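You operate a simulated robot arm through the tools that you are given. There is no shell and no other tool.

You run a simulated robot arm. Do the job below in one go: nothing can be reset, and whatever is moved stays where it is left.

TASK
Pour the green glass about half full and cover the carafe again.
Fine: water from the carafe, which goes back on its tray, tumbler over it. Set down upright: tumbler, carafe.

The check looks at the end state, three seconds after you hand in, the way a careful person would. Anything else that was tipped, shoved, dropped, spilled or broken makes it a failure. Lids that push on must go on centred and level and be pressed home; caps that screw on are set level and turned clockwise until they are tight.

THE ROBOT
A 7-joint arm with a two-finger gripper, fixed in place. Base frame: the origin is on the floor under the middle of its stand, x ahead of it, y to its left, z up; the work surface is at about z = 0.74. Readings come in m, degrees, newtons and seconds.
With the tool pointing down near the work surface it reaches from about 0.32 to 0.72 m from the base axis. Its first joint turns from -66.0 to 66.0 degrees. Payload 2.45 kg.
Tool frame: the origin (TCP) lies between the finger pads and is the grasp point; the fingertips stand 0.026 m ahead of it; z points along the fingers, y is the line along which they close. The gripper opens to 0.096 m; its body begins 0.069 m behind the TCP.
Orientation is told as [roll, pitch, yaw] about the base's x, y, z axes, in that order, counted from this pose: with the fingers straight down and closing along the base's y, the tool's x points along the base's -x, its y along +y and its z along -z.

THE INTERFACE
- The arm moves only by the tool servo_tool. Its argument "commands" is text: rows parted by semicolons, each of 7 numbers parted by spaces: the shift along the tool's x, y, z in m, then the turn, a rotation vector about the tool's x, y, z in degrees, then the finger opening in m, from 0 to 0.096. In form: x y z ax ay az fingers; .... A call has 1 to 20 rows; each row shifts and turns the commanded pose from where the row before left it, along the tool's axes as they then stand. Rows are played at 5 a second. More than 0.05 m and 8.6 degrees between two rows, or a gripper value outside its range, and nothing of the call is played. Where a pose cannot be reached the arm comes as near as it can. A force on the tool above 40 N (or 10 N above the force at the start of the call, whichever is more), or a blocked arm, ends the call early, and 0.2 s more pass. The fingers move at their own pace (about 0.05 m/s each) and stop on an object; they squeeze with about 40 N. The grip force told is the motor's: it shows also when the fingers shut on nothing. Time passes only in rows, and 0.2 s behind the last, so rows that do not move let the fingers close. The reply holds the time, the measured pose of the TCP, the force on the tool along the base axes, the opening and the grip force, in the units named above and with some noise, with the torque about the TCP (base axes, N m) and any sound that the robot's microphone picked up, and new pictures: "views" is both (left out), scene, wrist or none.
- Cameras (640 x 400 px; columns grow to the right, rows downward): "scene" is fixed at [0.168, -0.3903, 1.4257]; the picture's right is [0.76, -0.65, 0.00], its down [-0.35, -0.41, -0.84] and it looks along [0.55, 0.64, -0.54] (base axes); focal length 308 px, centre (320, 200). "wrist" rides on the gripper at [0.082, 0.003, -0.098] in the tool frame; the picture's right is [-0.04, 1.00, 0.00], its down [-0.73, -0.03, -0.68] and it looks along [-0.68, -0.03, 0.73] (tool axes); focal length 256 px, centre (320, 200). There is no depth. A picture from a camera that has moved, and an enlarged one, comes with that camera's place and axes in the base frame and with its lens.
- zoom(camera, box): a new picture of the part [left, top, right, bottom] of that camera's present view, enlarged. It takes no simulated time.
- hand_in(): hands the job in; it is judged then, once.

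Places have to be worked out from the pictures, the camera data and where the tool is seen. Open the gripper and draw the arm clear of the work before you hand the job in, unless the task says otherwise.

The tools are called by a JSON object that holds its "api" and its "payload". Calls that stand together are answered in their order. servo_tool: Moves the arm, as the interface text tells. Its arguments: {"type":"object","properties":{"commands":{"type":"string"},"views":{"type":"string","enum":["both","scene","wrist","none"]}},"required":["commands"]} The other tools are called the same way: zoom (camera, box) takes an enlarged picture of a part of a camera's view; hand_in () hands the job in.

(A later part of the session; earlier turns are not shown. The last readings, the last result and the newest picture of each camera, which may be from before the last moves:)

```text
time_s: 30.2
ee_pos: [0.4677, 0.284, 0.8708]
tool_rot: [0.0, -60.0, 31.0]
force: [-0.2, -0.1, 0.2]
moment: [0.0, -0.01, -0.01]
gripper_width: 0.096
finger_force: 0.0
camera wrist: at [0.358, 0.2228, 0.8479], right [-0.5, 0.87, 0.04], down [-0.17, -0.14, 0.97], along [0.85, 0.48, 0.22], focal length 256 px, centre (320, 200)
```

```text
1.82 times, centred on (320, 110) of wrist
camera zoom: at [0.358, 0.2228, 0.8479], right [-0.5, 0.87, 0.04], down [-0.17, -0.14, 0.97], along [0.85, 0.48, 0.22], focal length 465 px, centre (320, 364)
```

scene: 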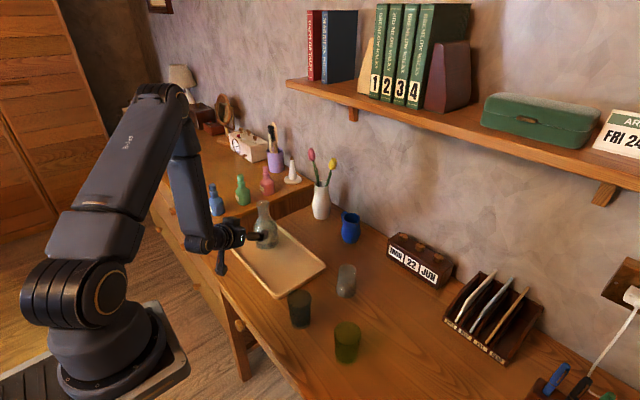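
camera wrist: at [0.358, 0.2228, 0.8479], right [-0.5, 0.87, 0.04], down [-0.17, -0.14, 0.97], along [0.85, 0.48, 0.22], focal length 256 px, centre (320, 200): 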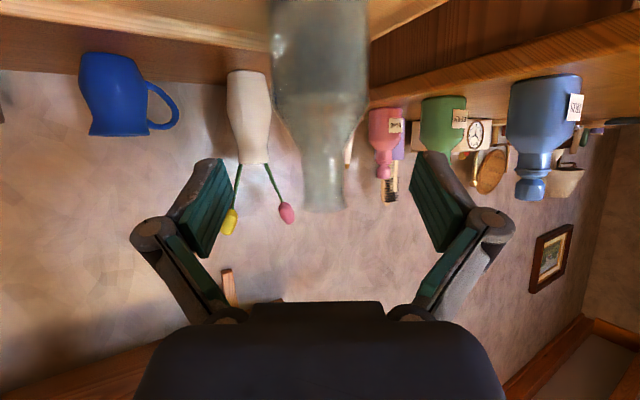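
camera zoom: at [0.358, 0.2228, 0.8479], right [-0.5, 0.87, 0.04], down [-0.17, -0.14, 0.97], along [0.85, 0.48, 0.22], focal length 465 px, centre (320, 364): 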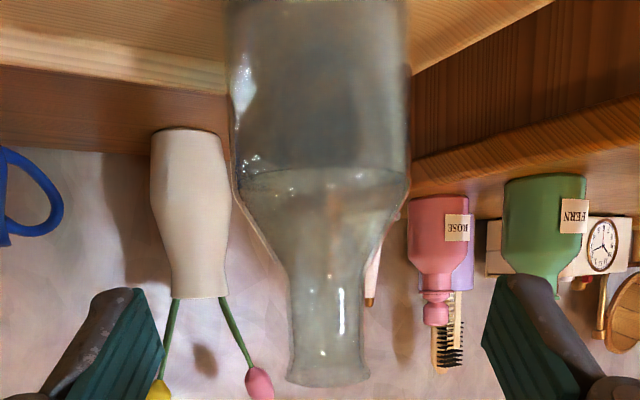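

The carafe is centred within a millimetre, and the water surface shows at about z 0.81 with the lip at about 0.905. I ease the pitch to -56° for more camera clearance over the tray rim and advance along the tool axis in two stages.

{"api": "servo_tool", "payload": {"commands": "0 0 0 0 4 0 0.096; 0 0 0.015 0 0 0 0.096; 0 0 0.02 0 0 0 0.096; 0 0 0.02 0 0 0 0.096; 0 0 0.02 0 0 0 0.096; 0 0 0 0 0 0 0.096", "views": "both"}}

{"api": "zoom", "payload": {"camera": "wrist", "box": [180, 0, 460, 220]}}

{"api": "zoom", "payload": {"camera": "scene", "box": [200, 160, 310, 260]}}

```text
time_s: 31.6
ee_pos: [0.5193, 0.3126, 0.8313]
tool_rot: [0.0, -56.0, 31.2]
force: [0.8, 0.6, 0.0]
moment: [-0.02, -0.02, -0.01]
gripper_width: 0.0962
finger_force: 0.0
camera wrist: at [0.4099, 0.2506, 0.8164], right [-0.5, 0.87, 0.03], down [-0.12, -0.1, 0.99], along [0.86, 0.49, 0.15], focal length 256 px, centre (320, 200)
```

scene: 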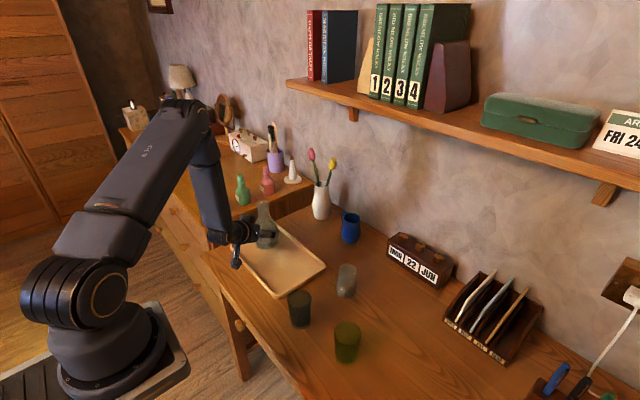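
wrist: 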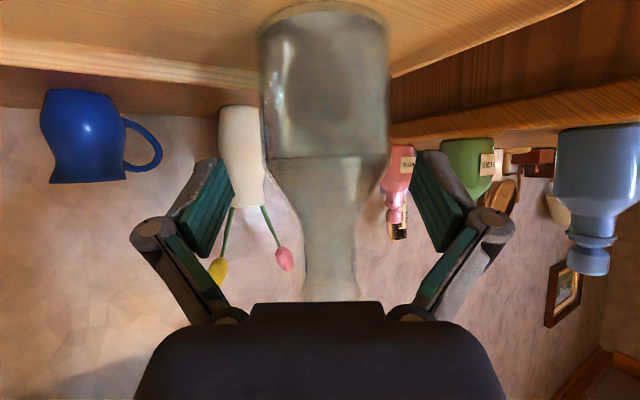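

```text
1.82 times, centred on (320, 110) of wrist
camera zoom: at [0.4099, 0.2506, 0.8164], right [-0.5, 0.87, 0.03], down [-0.12, -0.1, 0.99], along [0.86, 0.49, 0.15], focal length 465 px, centre (320, 364)
```

zoom: 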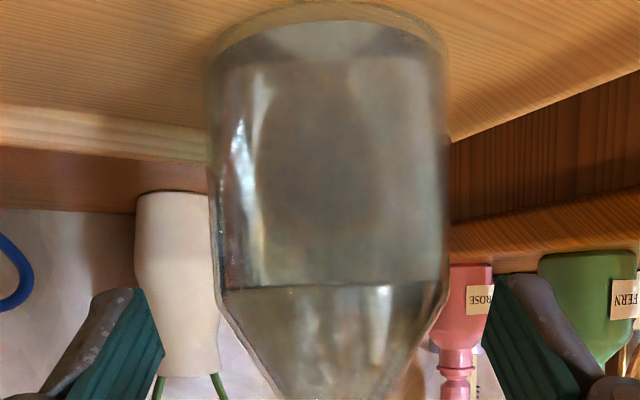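

```text
4.00 times, centred on (255, 210) of scene
camera zoom: at [0.168, -0.3903, 1.4257], right [0.76, -0.65, 0.0], down [-0.35, -0.41, -0.84], along [0.55, 0.64, -0.54], focal length 1232 px, centre (580, 160)
```

zoom: 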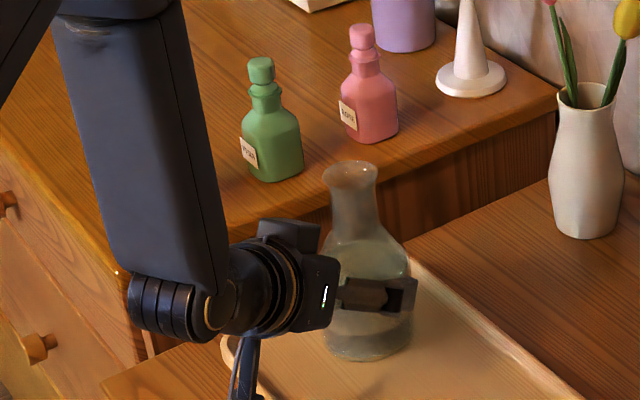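

I'm 4 cm short of the grasp point and the carafe sits about 3 mm to the left of the finger midplane. I correct that and complete the approach.

{"api": "servo_tool", "payload": {"commands": "0 0.003 0.005 0 0 0 0.096; -0.0008 0 0.012 0 0 0 0.096; -0.0008 0 0.012 0 0 0 0.096; -0.0008 0 0.012 0 0 0 0.096; 0 0 0.008 0 0 0 0.096; 0 0 0 0 0 0 0.096", "views": "both"}}

{"api": "zoom", "payload": {"camera": "wrist", "box": [180, 0, 460, 220]}}

{"api": "zoom", "payload": {"camera": "scene", "box": [200, 160, 310, 280]}}

```text
time_s: 33.0
ee_pos: [0.5553, 0.3384, 0.8035]
tool_rot: [0.0, -56.0, 31.1]
force: [0.2, 1.0, -0.1]
moment: [0.0, 0.02, -0.01]
gripper_width: 0.0959
finger_force: 0.0
camera wrist: at [0.444, 0.2766, 0.7898], right [-0.5, 0.87, 0.03], down [-0.12, -0.1, 0.99], along [0.86, 0.49, 0.15], focal length 256 px, centre (320, 200)
```

scene: 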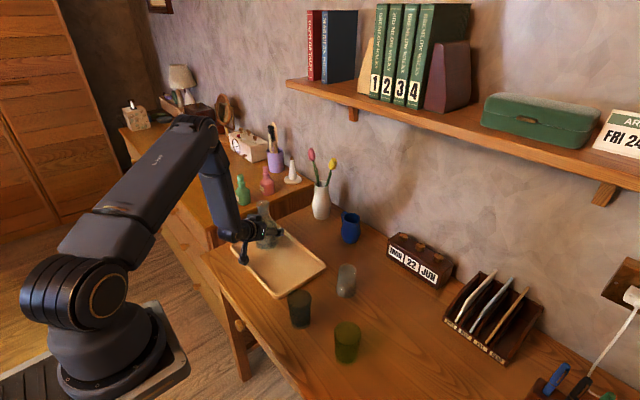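
wrist: 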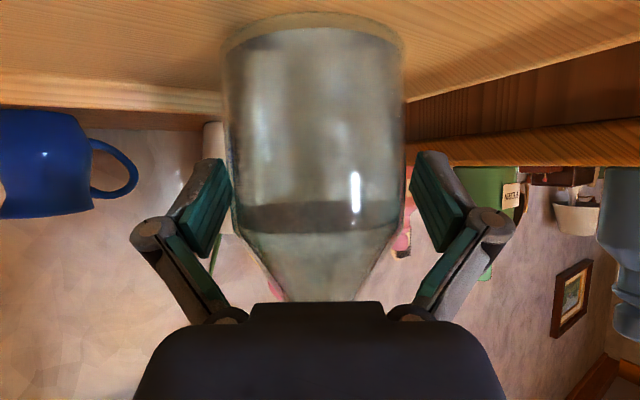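

```text
1.82 times, centred on (320, 110) of wrist
camera zoom: at [0.444, 0.2766, 0.7898], right [-0.5, 0.87, 0.03], down [-0.12, -0.1, 0.99], along [0.86, 0.49, 0.15], focal length 465 px, centre (320, 364)
```

zoom: 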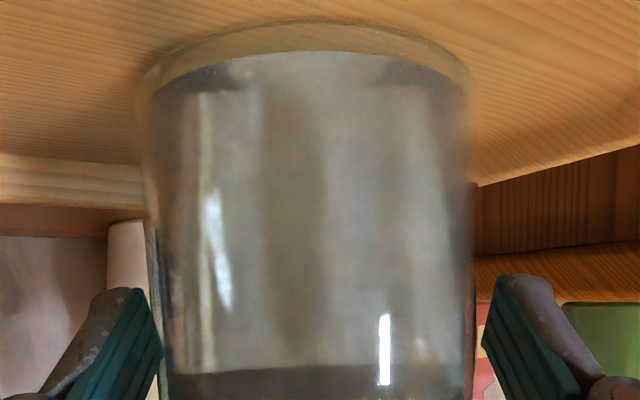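

```text
3.33 times, centred on (255, 220) of scene
camera zoom: at [0.168, -0.3903, 1.4257], right [0.76, -0.65, 0.0], down [-0.35, -0.41, -0.84], along [0.55, 0.64, -0.54], focal length 1027 px, centre (537, 133)
```

zoom: 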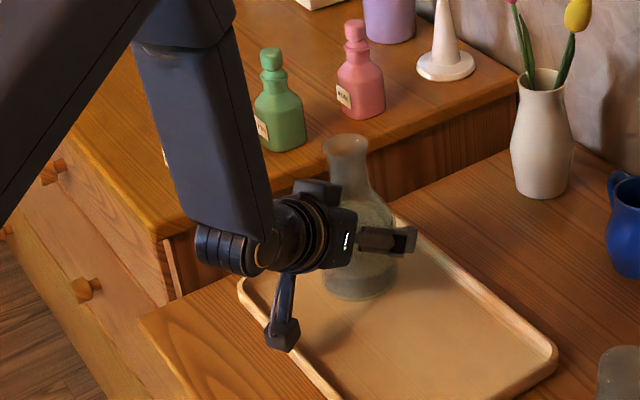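

The carafe sits between the pads, about 2 mm right of centre. I shift by that amount and close the fingers on the body.

{"api": "servo_tool", "payload": {"commands": "0 -0.0018 0 0 0 0 0.096; 0 0 0 0 0 0 0.088; 0 0 0 0 0 0 0.08; 0 0 0 0 0 0 0.06; 0 0 0 0 0 0 0.06; 0 0 0 0 0 0 0.06; 0 0 0 0 0 0 0.06", "views": "both"}}

{"api": "zoom", "payload": {"camera": "scene", "box": [200, 160, 310, 280]}}

```text
time_s: 34.6
ee_pos: [0.5551, 0.3365, 0.8062]
tool_rot: [0.1, -56.1, 31.1]
force: [-2.8, 1.3, 2.7]
moment: [0.0, 0.25, -0.07]
gripper_width: 0.0781
finger_force: 40.0
camera wrist: at [0.4449, 0.2753, 0.7905], right [-0.5, 0.87, 0.03], down [-0.12, -0.1, 0.99], along [0.86, 0.49, 0.15], focal length 256 px, centre (320, 200)
```

scene: 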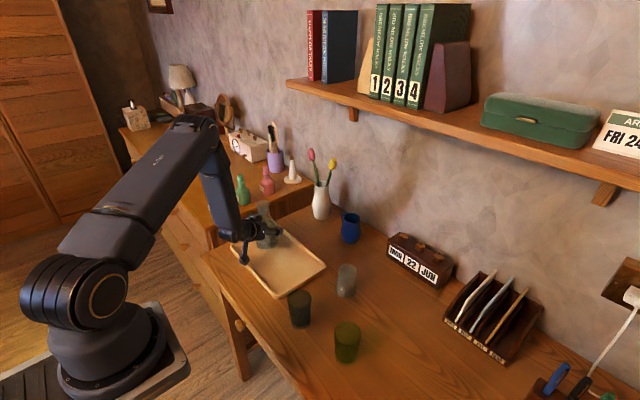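
wrist: 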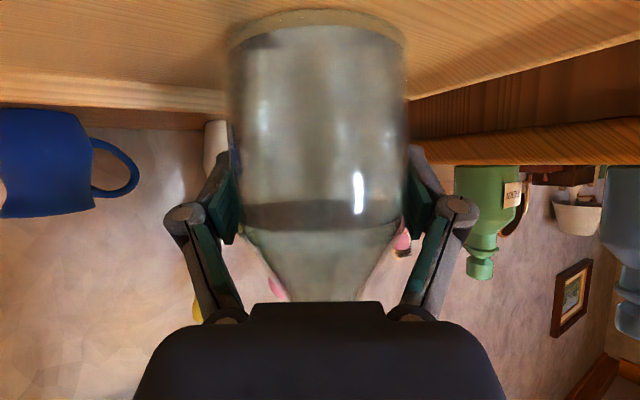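

```text
3.33 times, centred on (255, 220) of scene
camera zoom: at [0.1679, -0.3903, 1.4257], right [0.76, -0.65, 0.0], down [-0.35, -0.41, -0.84], along [0.55, 0.64, -0.54], focal length 1027 px, centre (537, 133)
```

zoom: 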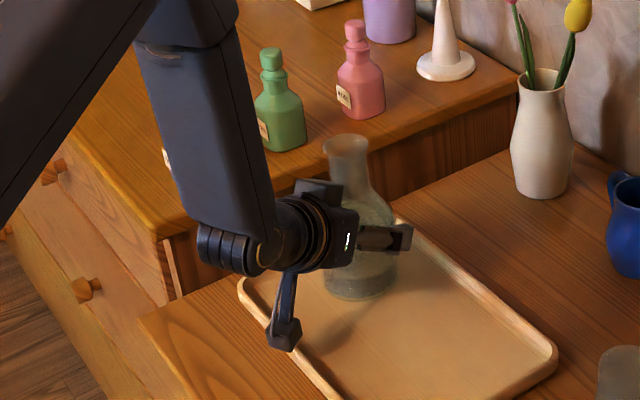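

The grip on the body is firm at 7.8 cm width; the pick-up pose is about (0.555, 0.336, 0.806). I lift the carafe straight up, slowly at first.

{"api": "servo_tool", "payload": {"commands": "-0.0041 0 -0.0028 0 0 0 0.06; -0.0083 0 -0.0056 0 0 0 0.06; -0.0124 0 -0.0084 0 0 0 0.06; -0.0166 0 -0.0112 0 0 0 0.06; -0.0166 0 -0.0112 0 0 0 0.06; -0.0166 0 -0.0112 0 0 0 0.06; -0.0166 0 -0.0112 0 0 0 0.06; -0.0124 0 -0.0084 0 0 0 0.06; 0 0 0 0 0 0 0.06; 0 0 0 0 0 0 0.06", "views": "both"}}

{"api": "servo_tool", "payload": {"commands": "0 0 0 0 0 0 0.06", "views": "none"}}

{"api": "servo_tool", "payload": {"commands": "0 0 0 0 0 0 0.06", "views": "none"}}

{"api": "servo_tool", "payload": {"commands": "0 0 0 0 0 0 0.06", "views": "none"}}

```text
time_s: 36.8
ee_pos: [0.5533, 0.3364, 0.9277]
tool_rot: [-0.1, -56.0, 31.1]
force: [-0.6, 0.3, -5.9]
moment: [0.06, -0.06, 0.0]
gripper_width: 0.078
finger_force: 40.0
camera wrist: at [0.4444, 0.2735, 0.9138], right [-0.5, 0.87, 0.03], down [-0.12, -0.1, 0.99], along [0.86, 0.49, 0.15], focal length 256 px, centre (320, 200)
```

scene: 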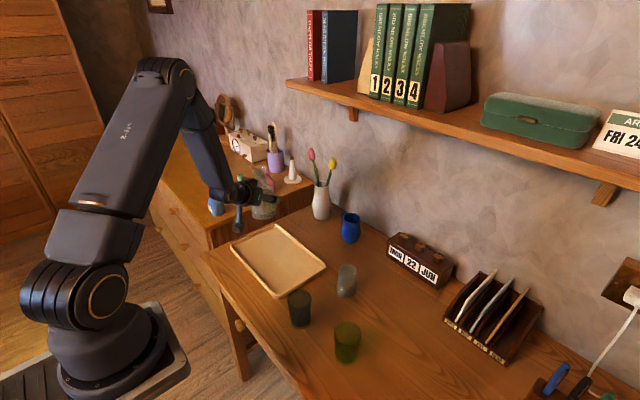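
wrist: 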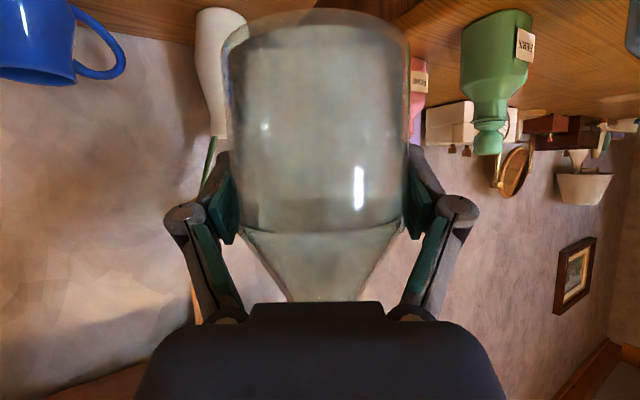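

```text
time_s: 37.2
ee_pos: [0.5548, 0.3349, 0.9289]
tool_rot: [0.0, -56.0, 31.1]
force: [0.2, -0.5, -5.9]
moment: [0.03, -0.02, 0.0]
gripper_width: 0.0781
finger_force: 40.2
```

```text
time_s: 37.6
ee_pos: [0.5533, 0.3359, 0.9289]
tool_rot: [0.0, -56.0, 31.1]
force: [0.0, -0.2, -6.0]
moment: [0.01, 0.01, 0.0]
gripper_width: 0.0777
finger_force: 40.3
```

```text
time_s: 38.0
ee_pos: [0.5544, 0.3361, 0.9276]
tool_rot: [0.0, -56.0, 31.0]
force: [0.2, -0.8, -6.5]
moment: [0.0, -0.01, -0.01]
gripper_width: 0.0776
finger_force: 40.0
```

The carafe hangs steady and weighs about 6.1 N with nearly no moment, so the grip is at its centre of mass. I raise it 3 cm more before swinging it around toward the green glass.

{"api": "servo_tool", "payload": {"commands": "-0.0083 0 -0.0056 0 0 0 0.06; -0.0083 0 -0.0056 0 0 0 0.06; -0.0083 0 -0.0056 0 0 0 0.06; 0 0 0 0 0 0 0.06", "views": "none"}}

{"api": "servo_tool", "payload": {"commands": "0.0001 -0.01426 -0.0001 1.045 0 0.705 0.06; 0.0001 -0.01426 -0.0001 1.045 0 0.705 0.06; 0.00035 -0.02851 -0.00052 2.091 0 1.41 0.06; 0.00035 -0.02851 -0.00052 2.091 0 1.41 0.06; 0.00035 -0.02851 -0.00052 2.091 0 1.41 0.06; 0.00035 -0.02851 -0.00052 2.091 0 1.41 0.06; 0.00035 -0.02851 -0.00052 2.091 0 1.41 0.06; 0.0001 -0.01426 -0.0001 1.045 0 0.705 0.06; 0 0 0 0 0 0 0.06", "views": "both"}}

```text
time_s: 39.0
ee_pos: [0.5538, 0.337, 0.9589]
tool_rot: [0.0, -55.9, 31.1]
force: [1.0, -1.1, -5.6]
moment: [0.03, -0.02, -0.02]
gripper_width: 0.078
finger_force: 40.5
```

```text
time_s: 41.0
ee_pos: [0.6257, 0.1664, 0.9607]
tool_rot: [-0.1, -56.0, 14.8]
force: [0.5, 0.8, -6.7]
moment: [-0.01, -0.03, -0.02]
gripper_width: 0.0778
finger_force: 40.1
camera wrist: at [0.503, 0.1378, 0.9458], right [-0.23, 0.97, 0.03], down [-0.14, -0.07, 0.99], along [0.96, 0.22, 0.15], focal length 256 px, centre (320, 200)
```

scene: 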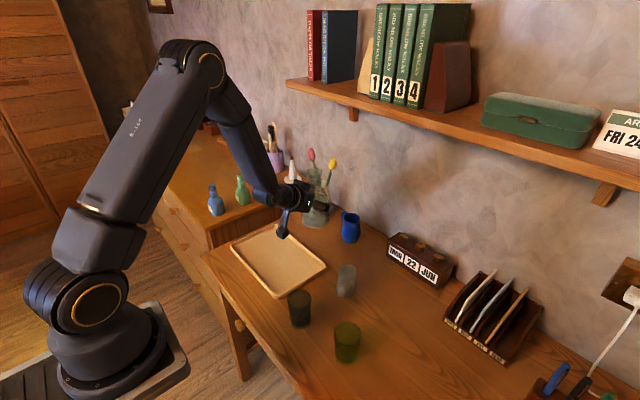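
wrist: 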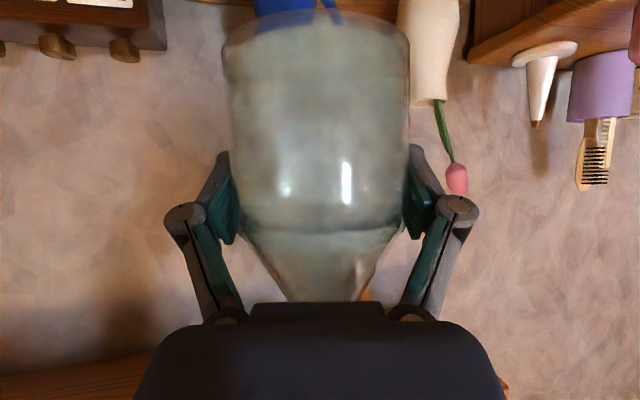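

The arc works: radius 0.647 m, yaw 14.8°, carafe upright. I continue the swing to the green glass's bearing of about -14.3°.

{"api": "servo_tool", "payload": {"commands": "0.0001 -0.01426 -0.0001 1.045 0 0.705 0.06; 0.00035 -0.02851 -0.00052 2.091 0 1.41 0.06; 0.00035 -0.02851 -0.00052 2.091 0 1.41 0.06; 0.00035 -0.02851 -0.00052 2.091 0 1.41 0.06; 0.00035 -0.02851 -0.00052 2.091 0 1.41 0.06; 0.00035 -0.02851 -0.00052 2.091 0 1.41 0.06; 0.00035 -0.02851 -0.00052 2.091 0 1.41 0.06; 0.00035 -0.02851 -0.00052 2.091 0 1.41 0.06; 0.00035 -0.02851 -0.00052 2.091 0 1.41 0.06; 0.00035 -0.02851 -0.00052 2.091 0 1.41 0.06; 0.00035 -0.02851 -0.00052 2.091 0 1.41 0.06; 0.0001 -0.01426 -0.0001 1.045 0 0.705 0.06; 0.0001 -0.01426 -0.0001 1.045 0 0.705 0.06; 0 0 0 0 0 0 0.06", "views": "both"}}

```text
time_s: 44.0
ee_pos: [0.6294, -0.1577, 0.9611]
tool_rot: [0.0, -56.0, -14.2]
force: [-0.3, -0.3, -5.5]
moment: [-0.01, 0.0, 0.02]
gripper_width: 0.078
finger_force: 39.6
camera wrist: at [0.5071, -0.1235, 0.9463], right [0.27, 0.96, 0.03], down [-0.15, 0.01, 0.99], along [0.95, -0.27, 0.15], focal length 256 px, centre (320, 200)
```

scene: 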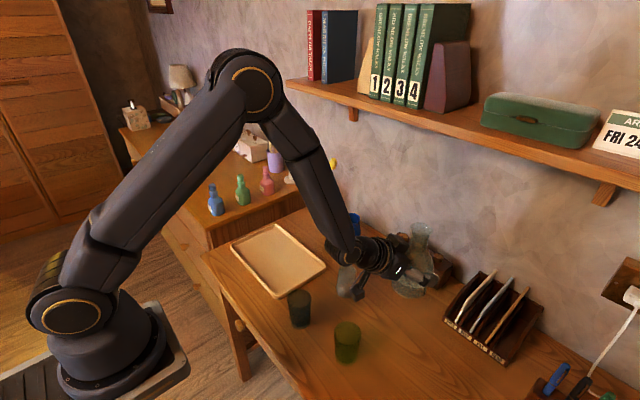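
wrist: 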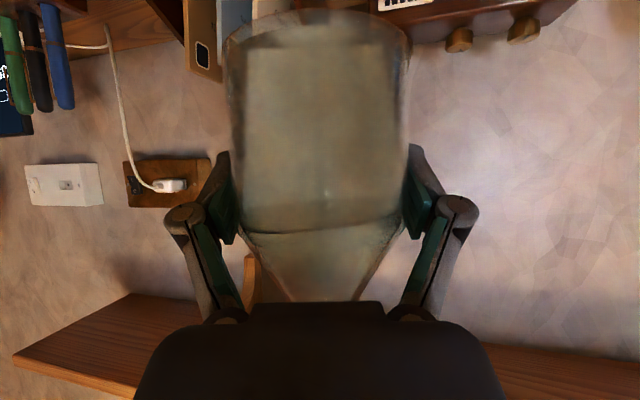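

The carafe is on the green glass's bearing, upright at z 0.96. I now draw back toward the robot at this height while tilting the mouth forward to only 45°, well below the angle where water should start to run.

{"api": "servo_tool", "payload": {"commands": "0.00995 -0.0005 -0.01476 0 3.2143 0 0.06; 0.01077 -0.0005 -0.01418 0 3.2143 0 0.06; 0.01154 -0.0005 -0.01355 0 3.2143 0 0.06; 0.01228 -0.0005 -0.01288 0 3.2143 0 0.06; 0.01299 -0.0005 -0.01217 0 3.2143 0 0.06; 0.01365 0 -0.01143 0 3.2143 0 0.06; 0.01427 0 -0.01064 0 3.2143 0 0.06; 0.01484 0 -0.00982 0 3.2143 0 0.06; 0.01537 0 -0.00898 0 3.2143 0 0.06; 0.01585 0 -0.0081 0 3.2143 0 0.06; 0.01628 0 -0.0072 0 3.2143 0 0.06; 0.01666 0 -0.00627 0 3.2143 0 0.06; 0.01698 0 -0.00533 0 3.2143 0 0.06; 0.01726 0 -0.00437 0 3.2143 0 0.06; 0 0 0 0 0 0 0.06", "views": "both"}}

{"api": "zoom", "payload": {"camera": "scene", "box": [240, 200, 420, 380]}}

```text
time_s: 47.2
ee_pos: [0.3884, -0.0988, 0.9599]
tool_rot: [0.0, -11.0, -14.2]
force: [-0.1, -0.1, -5.9]
moment: [0.03, -0.07, 0.01]
gripper_width: 0.078
finger_force: 40.2
camera wrist: at [0.2933, -0.0701, 1.0391], right [0.28, 0.96, 0.01], down [0.56, -0.17, 0.81], along [0.77, -0.22, -0.59], focal length 256 px, centre (320, 200)
```

scene: 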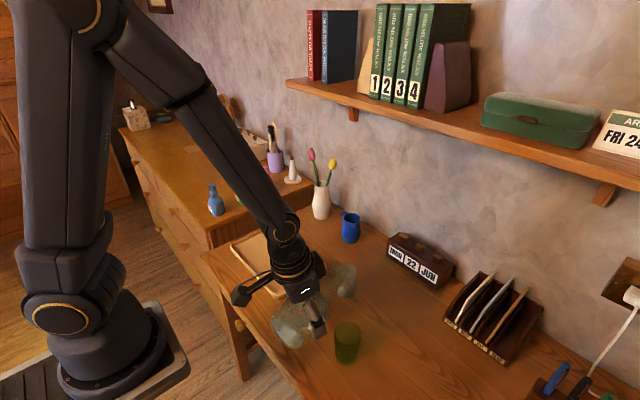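
wrist: 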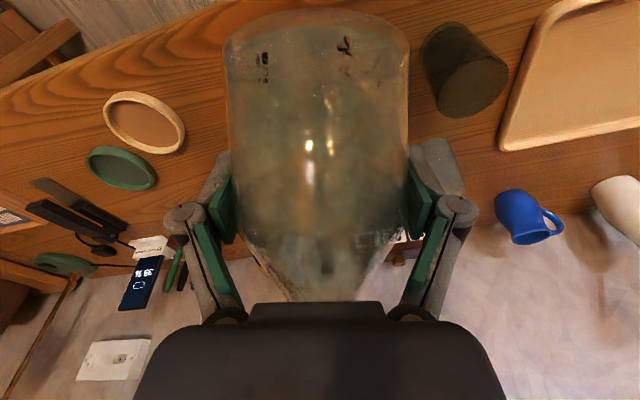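

```text
2.22 times, centred on (330, 290) of scene
camera zoom: at [0.1681, -0.3903, 1.4257], right [0.76, -0.65, 0.0], down [-0.35, -0.41, -0.84], along [0.55, 0.64, -0.54], focal length 685 px, centre (298, 0)
```

zoom: 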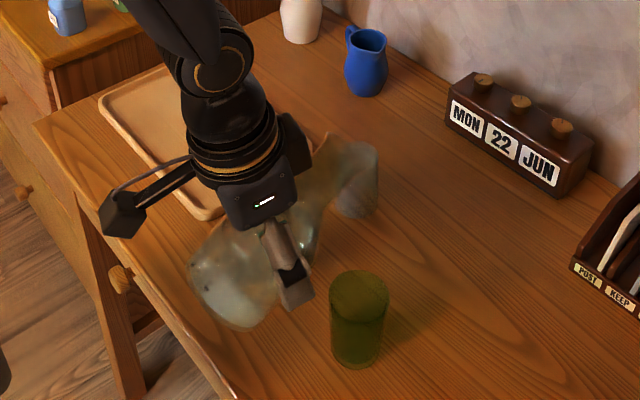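

The carafe is tilted 45°, with the mouth beyond the TCP and the glass in clear view. I zoom in to verify where the mouth is relative to the glass.

{"api": "zoom", "payload": {"camera": "scene", "box": [280, 250, 380, 370]}}

```text
3.33 times, centred on (330, 310) of scene
camera zoom: at [0.1681, -0.3903, 1.4257], right [0.76, -0.65, 0.0], down [-0.35, -0.41, -0.84], along [0.55, 0.64, -0.54], focal length 1027 px, centre (287, -167)
```

zoom: 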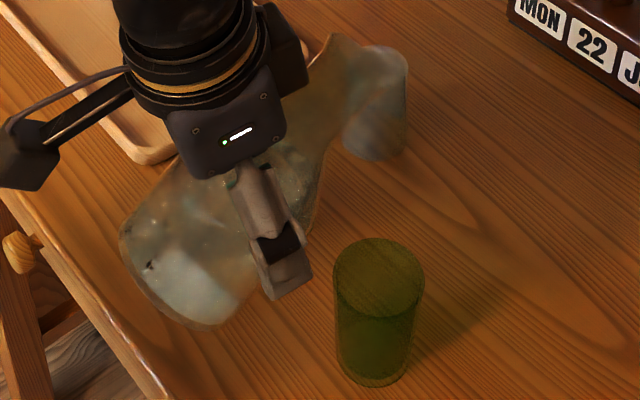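

The mouth is where my model puts it, about 10 cm beyond the TCP. I lower the carafe so that its lip comes just behind and 2.4 cm above the glass's centre while tilting to 65°, still short of pouring.

{"api": "servo_tool", "payload": {"commands": "0.00384 0 0.01278 0 2 0 0.06; 0.00339 0 0.01291 0 2 0 0.06; 0.00294 0 0.01302 0 2 0 0.06; 0.00248 0 0.01311 0 2 0 0.06; 0.00202 0 0.01319 0 2 0 0.06; 0.00156 0 0.01326 0 2 0 0.06; 0.0011 0 0.0133 0 2 0 0.06; 0.00063 0 0.01333 0 2 0 0.06; 0.00016 0 0.01335 0 2 0 0.06; -0.0003 0 0.01334 0 2 0 0.06; 0 0 0 0 0 0 0.06", "views": "both"}}

{"api": "zoom", "payload": {"camera": "scene", "box": [280, 250, 400, 380]}}

```text
time_s: 49.6
ee_pos: [0.3747, -0.0967, 0.8265]
tool_rot: [0.0, 9.0, -14.2]
force: [0.5, -0.3, -6.5]
moment: [-0.01, -0.04, 0.01]
gripper_width: 0.0779
finger_force: 39.7
camera wrist: at [0.3124, -0.077, 0.9348], right [0.28, 0.96, -0.01], down [0.8, -0.23, 0.56], along [0.53, -0.16, -0.83], focal length 256 px, centre (320, 200)
```

scene: 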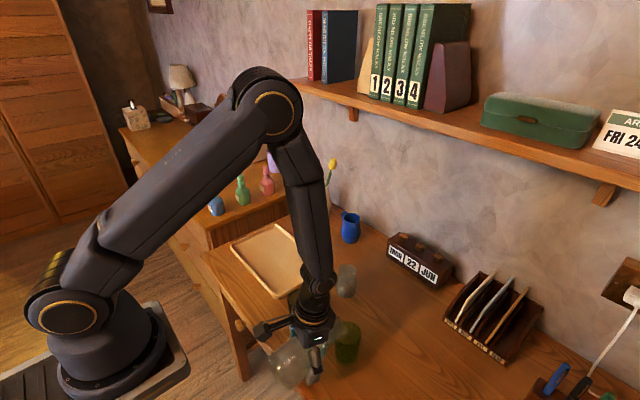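
wrist: 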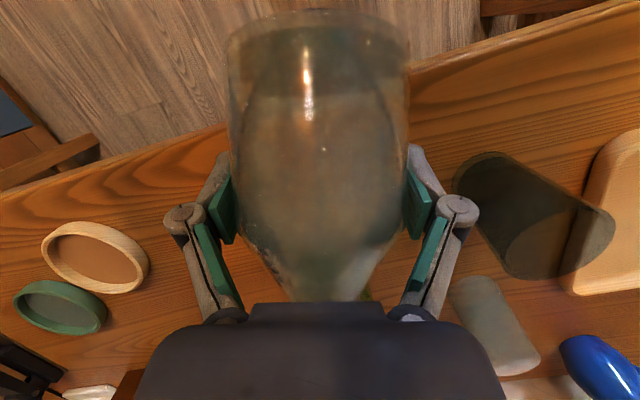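

```text
3.08 times, centred on (340, 315) of scene
camera zoom: at [0.1681, -0.3903, 1.4257], right [0.76, -0.65, 0.0], down [-0.35, -0.41, -0.84], along [0.55, 0.64, -0.54], focal length 948 px, centre (258, -154)
```

zoom: 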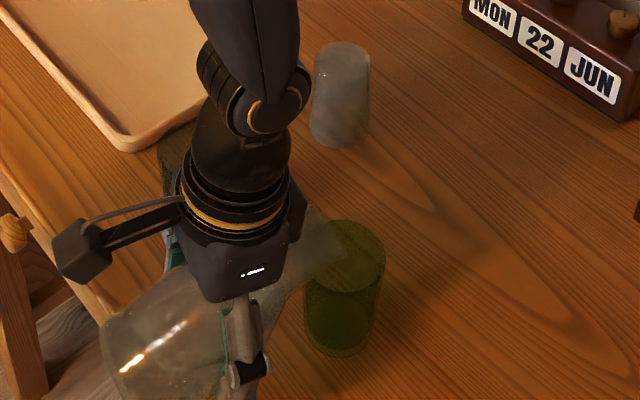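

The mouth overlaps the glass rim in the scene view. I zoom in tightly to verify the alignment before tilting further.

{"api": "zoom", "payload": {"camera": "scene", "box": [310, 300, 380, 370]}}

```text
5.71 times, centred on (345, 335) of scene
camera zoom: at [0.1681, -0.3903, 1.4257], right [0.76, -0.65, 0.0], down [-0.35, -0.41, -0.84], along [0.55, 0.64, -0.54], focal length 1761 px, centre (177, -571)
```

zoom: 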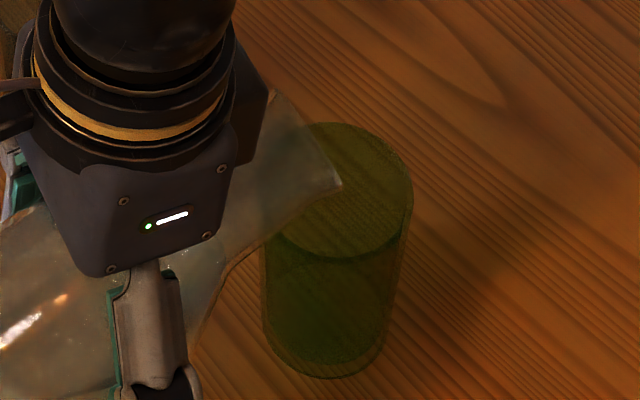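

The lip's projected outline agrees with my model to about 2 mm, so the pouring edge is just inside the glass rim and 2 cm above it. I tilt on around the lip to about 72° and look.

{"api": "servo_tool", "payload": {"commands": "0.00147 0 -0.00417 0 2.5 0 0.06; 0.00165 0 -0.0041 0 2.5 0 0.06; 0.00124 0 -0.0033 0 2 0 0.06; 0 0 0 0 0 0 0.06", "views": "scene"}}

{"api": "zoom", "payload": {"camera": "scene", "box": [310, 300, 380, 370]}}

```text
time_s: 50.6
ee_pos: [0.3723, -0.0954, 0.839]
tool_rot: [-0.1, 16.1, -14.2]
force: [-1.0, 0.8, -6.7]
moment: [-0.01, -0.02, 0.0]
gripper_width: 0.0781
finger_force: 40.2
```

scene: 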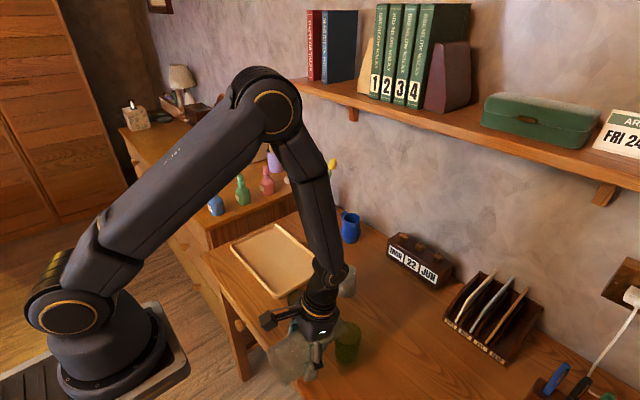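

```text
5.71 times, centred on (345, 335) of scene
camera zoom: at [0.1681, -0.3903, 1.4257], right [0.76, -0.65, 0.0], down [-0.35, -0.41, -0.84], along [0.55, 0.64, -0.54], focal length 1761 px, centre (177, -571)
```

zoom: 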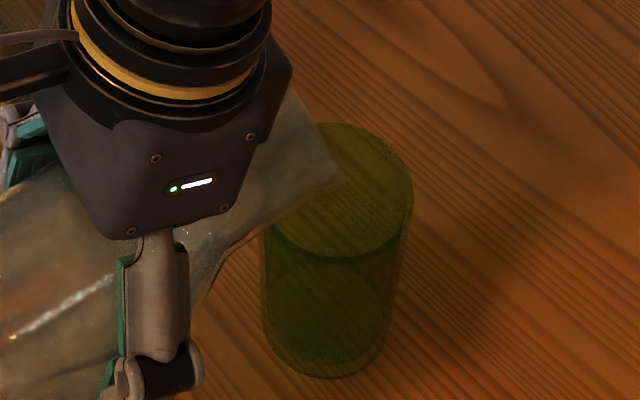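

No water leaves the lip yet at 72°. I go on to 74° and hold briefly.

{"api": "servo_tool", "payload": {"commands": "0.00067 0 -0.00163 0 1 0 0.06; 0.00067 0 -0.00163 0 1 0 0.06; 0 0 0 0 0 0 0.06; 0 0 0 0 0 0 0.06", "views": "scene"}}

{"api": "zoom", "payload": {"camera": "scene", "box": [310, 300, 380, 370]}}

```text
time_s: 51.6
ee_pos: [0.372, -0.0942, 0.8431]
tool_rot: [0.0, 17.9, -14.1]
force: [-0.3, -0.2, -5.1]
moment: [-0.03, -0.05, 0.01]
gripper_width: 0.078
finger_force: 39.5
```

scene: 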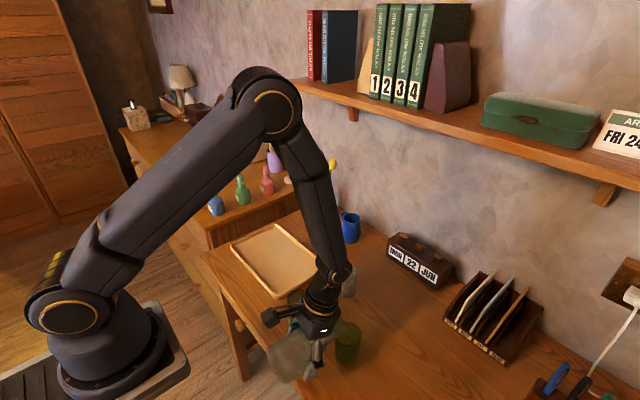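

```text
5.71 times, centred on (345, 335) of scene
camera zoom: at [0.1681, -0.3903, 1.4257], right [0.76, -0.65, 0.0], down [-0.35, -0.41, -0.84], along [0.55, 0.64, -0.54], focal length 1761 px, centre (177, -571)
```

zoom: 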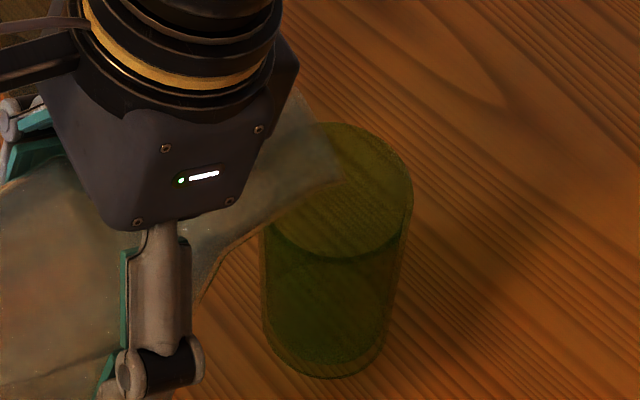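

Still no stream at 74°. I continue in 1° steps to 76° and watch.

{"api": "servo_tool", "payload": {"commands": "0.0006 0 -0.00165 0 1 0 0.06; 0.0006 0 -0.00165 0 1 0 0.06; 0 0 0 0 0 0 0.06; 0 0 0 0 0 0 0.06", "views": "scene"}}

{"api": "zoom", "payload": {"camera": "scene", "box": [310, 300, 380, 370]}}

```text
time_s: 52.6
ee_pos: [0.3725, -0.0935, 0.8463]
tool_rot: [0.0, 20.0, -14.2]
force: [-0.2, -0.8, -6.0]
moment: [-0.03, -0.03, 0.02]
gripper_width: 0.0778
finger_force: 39.9
```

scene: 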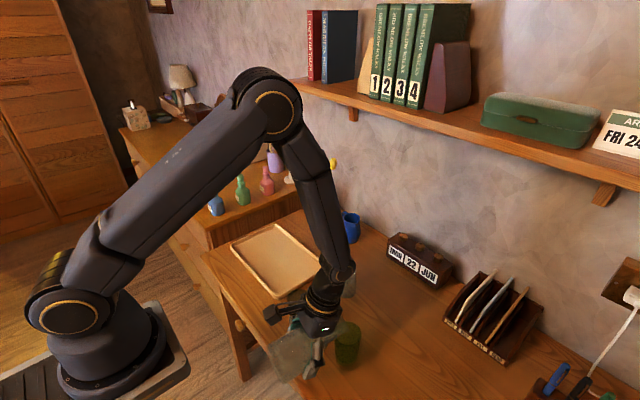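

```text
5.71 times, centred on (345, 335) of scene
camera zoom: at [0.1681, -0.3903, 1.4257], right [0.76, -0.65, 0.0], down [-0.35, -0.41, -0.84], along [0.55, 0.64, -0.54], focal length 1761 px, centre (177, -571)
```

zoom: 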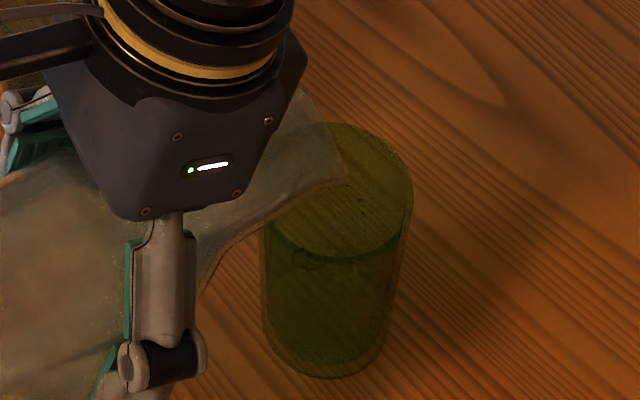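

Small dark specks appear inside the glass at 76°, possibly first drops. I zoom in tighter and hold for a moment to see whether the level changes.

{"api": "zoom", "payload": {"camera": "scene", "box": [330, 315, 365, 370]}}

{"api": "servo_tool", "payload": {"commands": "0 0 0 0 0 0 0.06; 0 0 0 0 0 0 0.06; 0 0 0 0 0 0 0.06", "views": "scene"}}

{"api": "zoom", "payload": {"camera": "scene", "box": [330, 315, 365, 370]}}

```text
7.27 times, centred on (348, 342) of scene
camera zoom: at [0.1681, -0.3903, 1.4257], right [0.76, -0.65, 0.0], down [-0.35, -0.41, -0.84], along [0.55, 0.64, -0.54], focal length 2241 px, centre (120, -836)
```

zoom: 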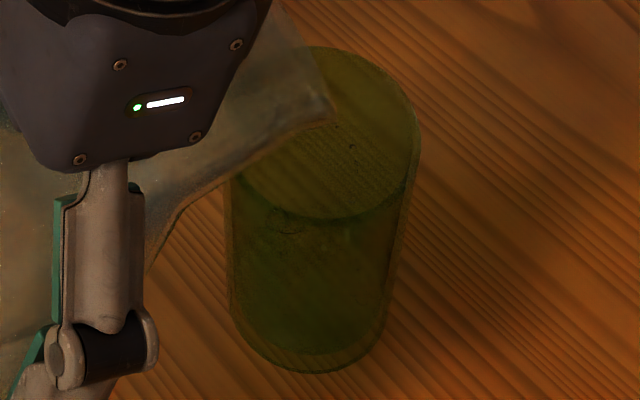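

```text
time_s: 53.4
ee_pos: [0.3719, -0.0945, 0.8465]
tool_rot: [0.0, 19.9, -14.3]
force: [-0.1, 0.2, -5.9]
moment: [-0.01, -0.02, -0.02]
gripper_width: 0.0782
finger_force: 39.5
```

scene: 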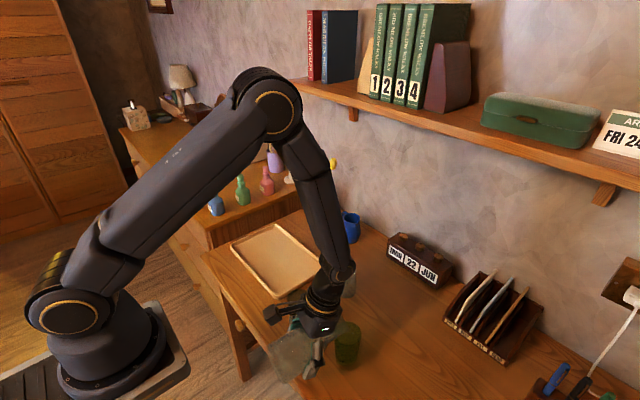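

```text
7.27 times, centred on (348, 342) of scene
camera zoom: at [0.1681, -0.3903, 1.4257], right [0.76, -0.65, 0.0], down [-0.35, -0.41, -0.84], along [0.55, 0.64, -0.54], focal length 2241 px, centre (120, -836)
```

zoom: 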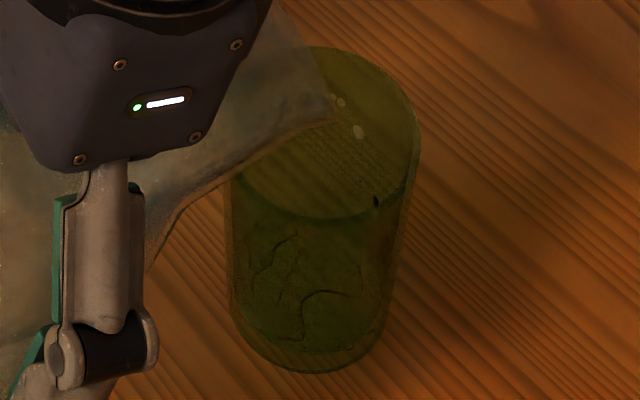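

Drops now run from the lip and fall inside the glass near its centre, with ripples at the bottom. I hold this tilt for another second and look again.

{"api": "servo_tool", "payload": {"commands": "0 0 0 0 0 0 0.06; 0 0 0 0 0 0 0.06; 0 0 0 0 0 0 0.06; 0 0 0 0 0 0 0.06", "views": "scene"}}

{"api": "zoom", "payload": {"camera": "scene", "box": [330, 315, 365, 370]}}

{"api": "zoom", "payload": {"camera": "scene", "box": [260, 290, 400, 390]}}

```text
time_s: 54.4
ee_pos: [0.372, -0.0949, 0.8461]
tool_rot: [-0.1, 19.9, -14.2]
force: [-1.0, -0.2, -6.7]
moment: [-0.01, -0.02, 0.02]
gripper_width: 0.0781
finger_force: 40.2
```

scene: 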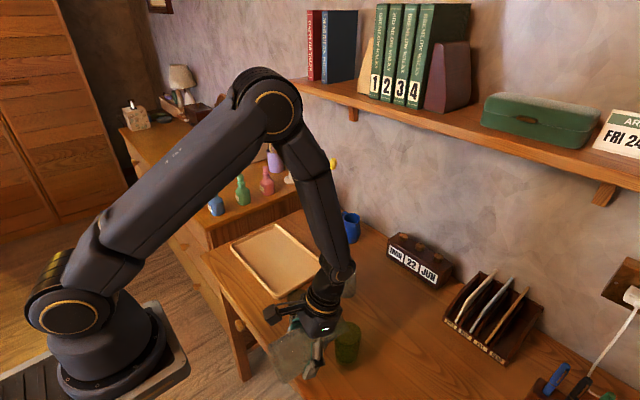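

```text
7.27 times, centred on (348, 342) of scene
camera zoom: at [0.1681, -0.3903, 1.4257], right [0.76, -0.65, 0.0], down [-0.35, -0.41, -0.84], along [0.55, 0.64, -0.54], focal length 2241 px, centre (120, -836)
```

zoom: 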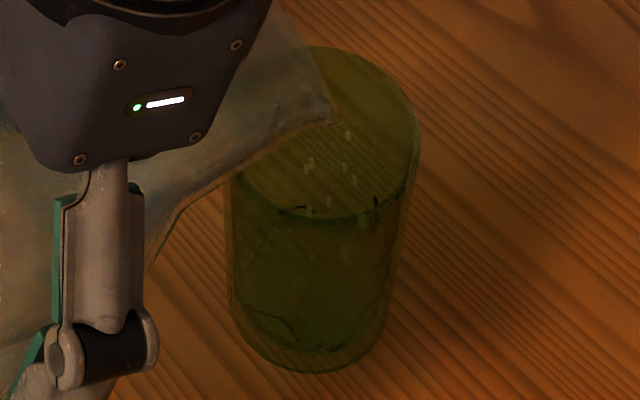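

```text
4.00 times, centred on (330, 340) of scene
camera zoom: at [0.1681, -0.3903, 1.4257], right [0.76, -0.65, 0.0], down [-0.35, -0.41, -0.84], along [0.55, 0.64, -0.54], focal length 1232 px, centre (280, -360)
```

zoom: 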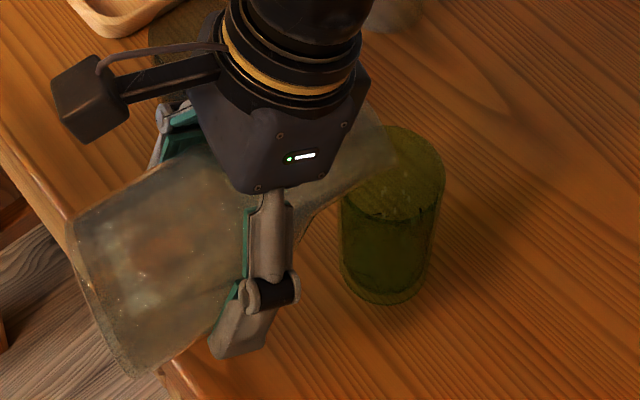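

Drops fall steadily and land well inside the glass, but the layer at the bottom is still thin. I tilt one more degree and hold to let it run.

{"api": "servo_tool", "payload": {"commands": "0.00066 0 -0.00167 0 1 0 0.06; 0 0 0 0 0 0 0.06; 0 0 0 0 0 0 0.06; 0 0 0 0 0 0 0.06; 0 0 0 0 0 0 0.06", "views": "scene"}}

{"api": "zoom", "payload": {"camera": "scene", "box": [330, 315, 365, 370]}}

```text
time_s: 55.6
ee_pos: [0.3714, -0.0949, 0.849]
tool_rot: [-0.1, 20.8, -14.1]
force: [0.8, -0.6, -5.4]
moment: [0.0, -0.04, 0.01]
gripper_width: 0.0779
finger_force: 40.0
```

scene: 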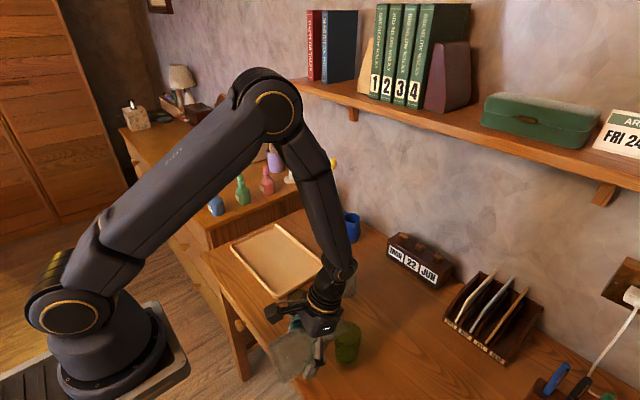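

```text
7.27 times, centred on (348, 342) of scene
camera zoom: at [0.1681, -0.3903, 1.4257], right [0.76, -0.65, 0.0], down [-0.35, -0.41, -0.84], along [0.55, 0.64, -0.54], focal length 2241 px, centre (120, -836)
```

zoom: 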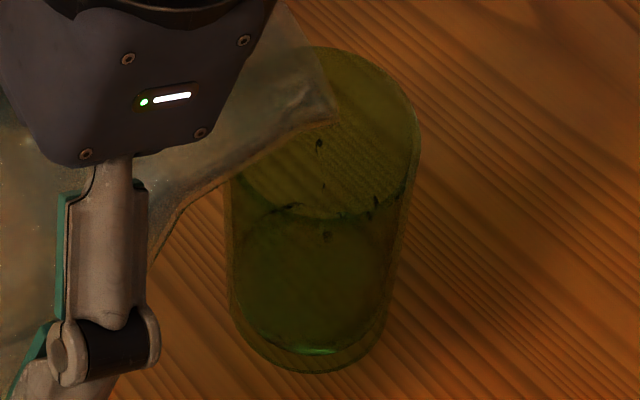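

A thin water layer now shows at the bottom with drops still landing inside. I tilt to 78° and hold another second.

{"api": "servo_tool", "payload": {"commands": "0.00066 0 -0.00167 0 1 0 0.06; 0 0 0 0 0 0 0.06; 0 0 0 0 0 0 0.06; 0 0 0 0 0 0 0.06; 0 0 0 0 0 0 0.06; 0 0 0 0 0 0 0.06", "views": "scene"}}

{"api": "zoom", "payload": {"camera": "scene", "box": [330, 315, 365, 370]}}

```text
time_s: 57.0
ee_pos: [0.373, -0.0946, 0.8499]
tool_rot: [0.0, 21.8, -14.1]
force: [1.2, -0.5, -4.4]
moment: [0.0, -0.05, -0.01]
gripper_width: 0.0781
finger_force: 39.7
```

scene: 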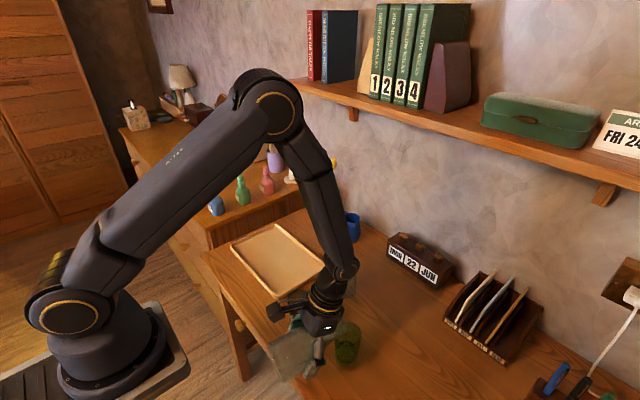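

```text
7.27 times, centred on (348, 342) of scene
camera zoom: at [0.1681, -0.3903, 1.4257], right [0.76, -0.65, 0.0], down [-0.35, -0.41, -0.84], along [0.55, 0.64, -0.54], focal length 2241 px, centre (120, -836)
```

zoom: 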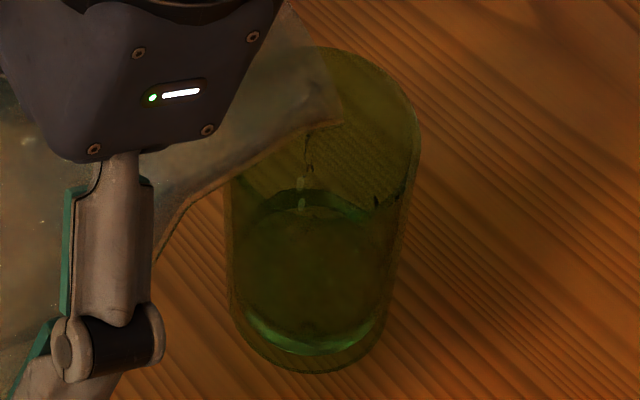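

The water layer is now clearly visible, perhaps 1 cm deep, and the stream falls inside the glass. I hold at 78-79° and keep watching.

{"api": "servo_tool", "payload": {"commands": "0.0007 0 -0.00167 0 1 0 0.06; 0 0 0 0 0 0 0.06; 0 0 0 0 0 0 0.06; 0 0 0 0 0 0 0.06; 0 0 0 0 0 0 0.06; 0 0 0 0 0 0 0.06", "views": "scene"}}

{"api": "zoom", "payload": {"camera": "scene", "box": [330, 315, 365, 370]}}

```text
time_s: 58.4
ee_pos: [0.3721, -0.0945, 0.8527]
tool_rot: [0.0, 22.9, -14.2]
force: [0.0, 1.1, -5.0]
moment: [0.01, -0.06, 0.0]
gripper_width: 0.0781
finger_force: 39.6
```

scene: 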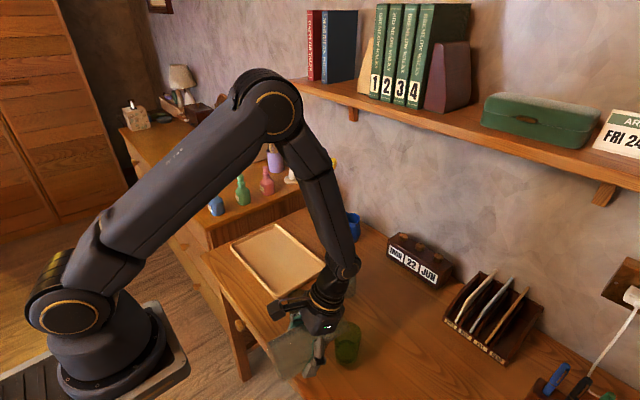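

```text
7.27 times, centred on (348, 342) of scene
camera zoom: at [0.1681, -0.3903, 1.4257], right [0.76, -0.65, 0.0], down [-0.35, -0.41, -0.84], along [0.55, 0.64, -0.54], focal length 2241 px, centre (120, -836)
```

zoom: 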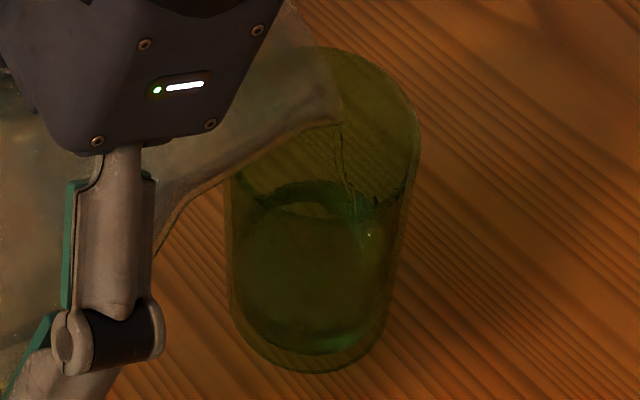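

The stream is now continuous and lands inside; the level is perhaps 1.5 cm. I hold at 79° for another 1.2 s.

{"api": "servo_tool", "payload": {"commands": "0 0 0 0 0 0 0.06; 0 0 0 0 0 0 0.06; 0 0 0 0 0 0 0.06; 0 0 0 0 0 0 0.06; 0 0 0 0 0 0 0.06", "views": "scene"}}

{"api": "zoom", "payload": {"camera": "scene", "box": [330, 315, 365, 370]}}

```text
time_s: 59.6
ee_pos: [0.3717, -0.095, 0.8538]
tool_rot: [0.0, 22.9, -14.2]
force: [0.2, -0.6, -5.8]
moment: [0.01, -0.02, 0.0]
gripper_width: 0.0778
finger_force: 40.2
```

scene: 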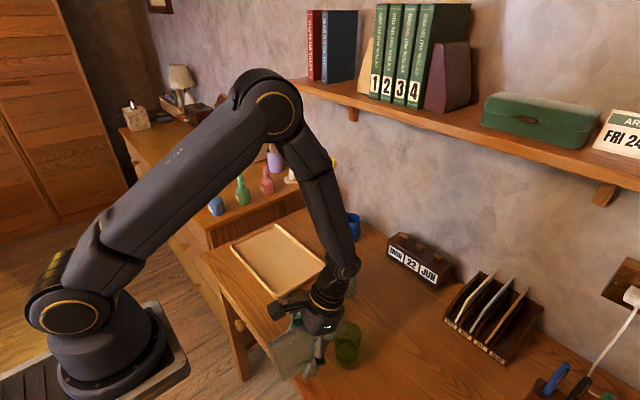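

```text
7.27 times, centred on (348, 342) of scene
camera zoom: at [0.1681, -0.3903, 1.4257], right [0.76, -0.65, 0.0], down [-0.35, -0.41, -0.84], along [0.55, 0.64, -0.54], focal length 2241 px, centre (120, -836)
```

zoom: 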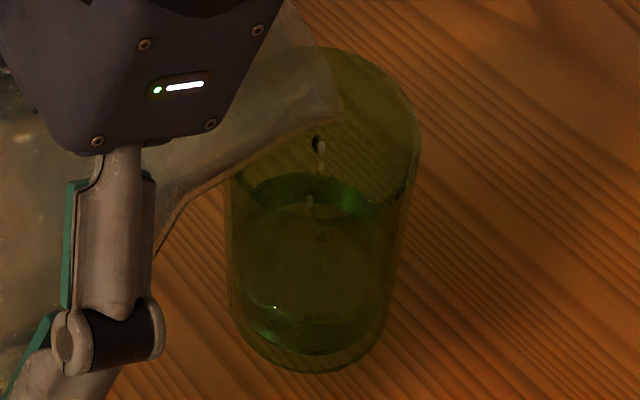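

The front waterline has climbed to about a third of the glass's inner height. I hold a little under a second more, aiming for the half mark.

{"api": "servo_tool", "payload": {"commands": "0 0 0 0 0 0 0.06; 0 0 0 0 0 0 0.06; 0 0 0 0 0 0 0.06; 0 0 0 0 0 0 0.06", "views": "scene"}}

{"api": "zoom", "payload": {"camera": "scene", "box": [330, 315, 365, 370]}}

```text
time_s: 60.6
ee_pos: [0.373, -0.0956, 0.8524]
tool_rot: [-0.1, 22.9, -14.3]
force: [0.4, -0.3, -6.0]
moment: [-0.01, -0.06, 0.05]
gripper_width: 0.0778
finger_force: 39.7
```

scene: 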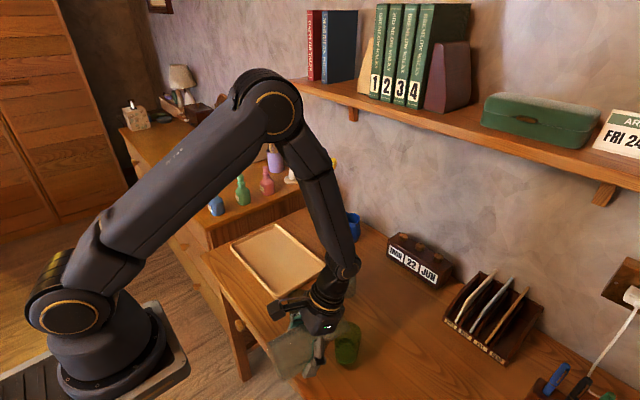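

```text
7.27 times, centred on (348, 342) of scene
camera zoom: at [0.1681, -0.3903, 1.4257], right [0.76, -0.65, 0.0], down [-0.35, -0.41, -0.84], along [0.55, 0.64, -0.54], focal length 2241 px, centre (120, -836)
```

zoom: 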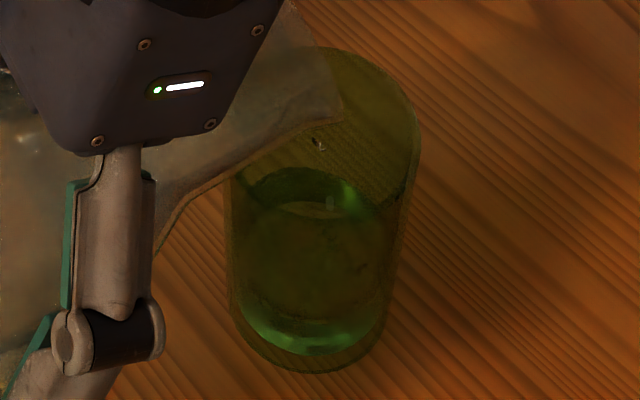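

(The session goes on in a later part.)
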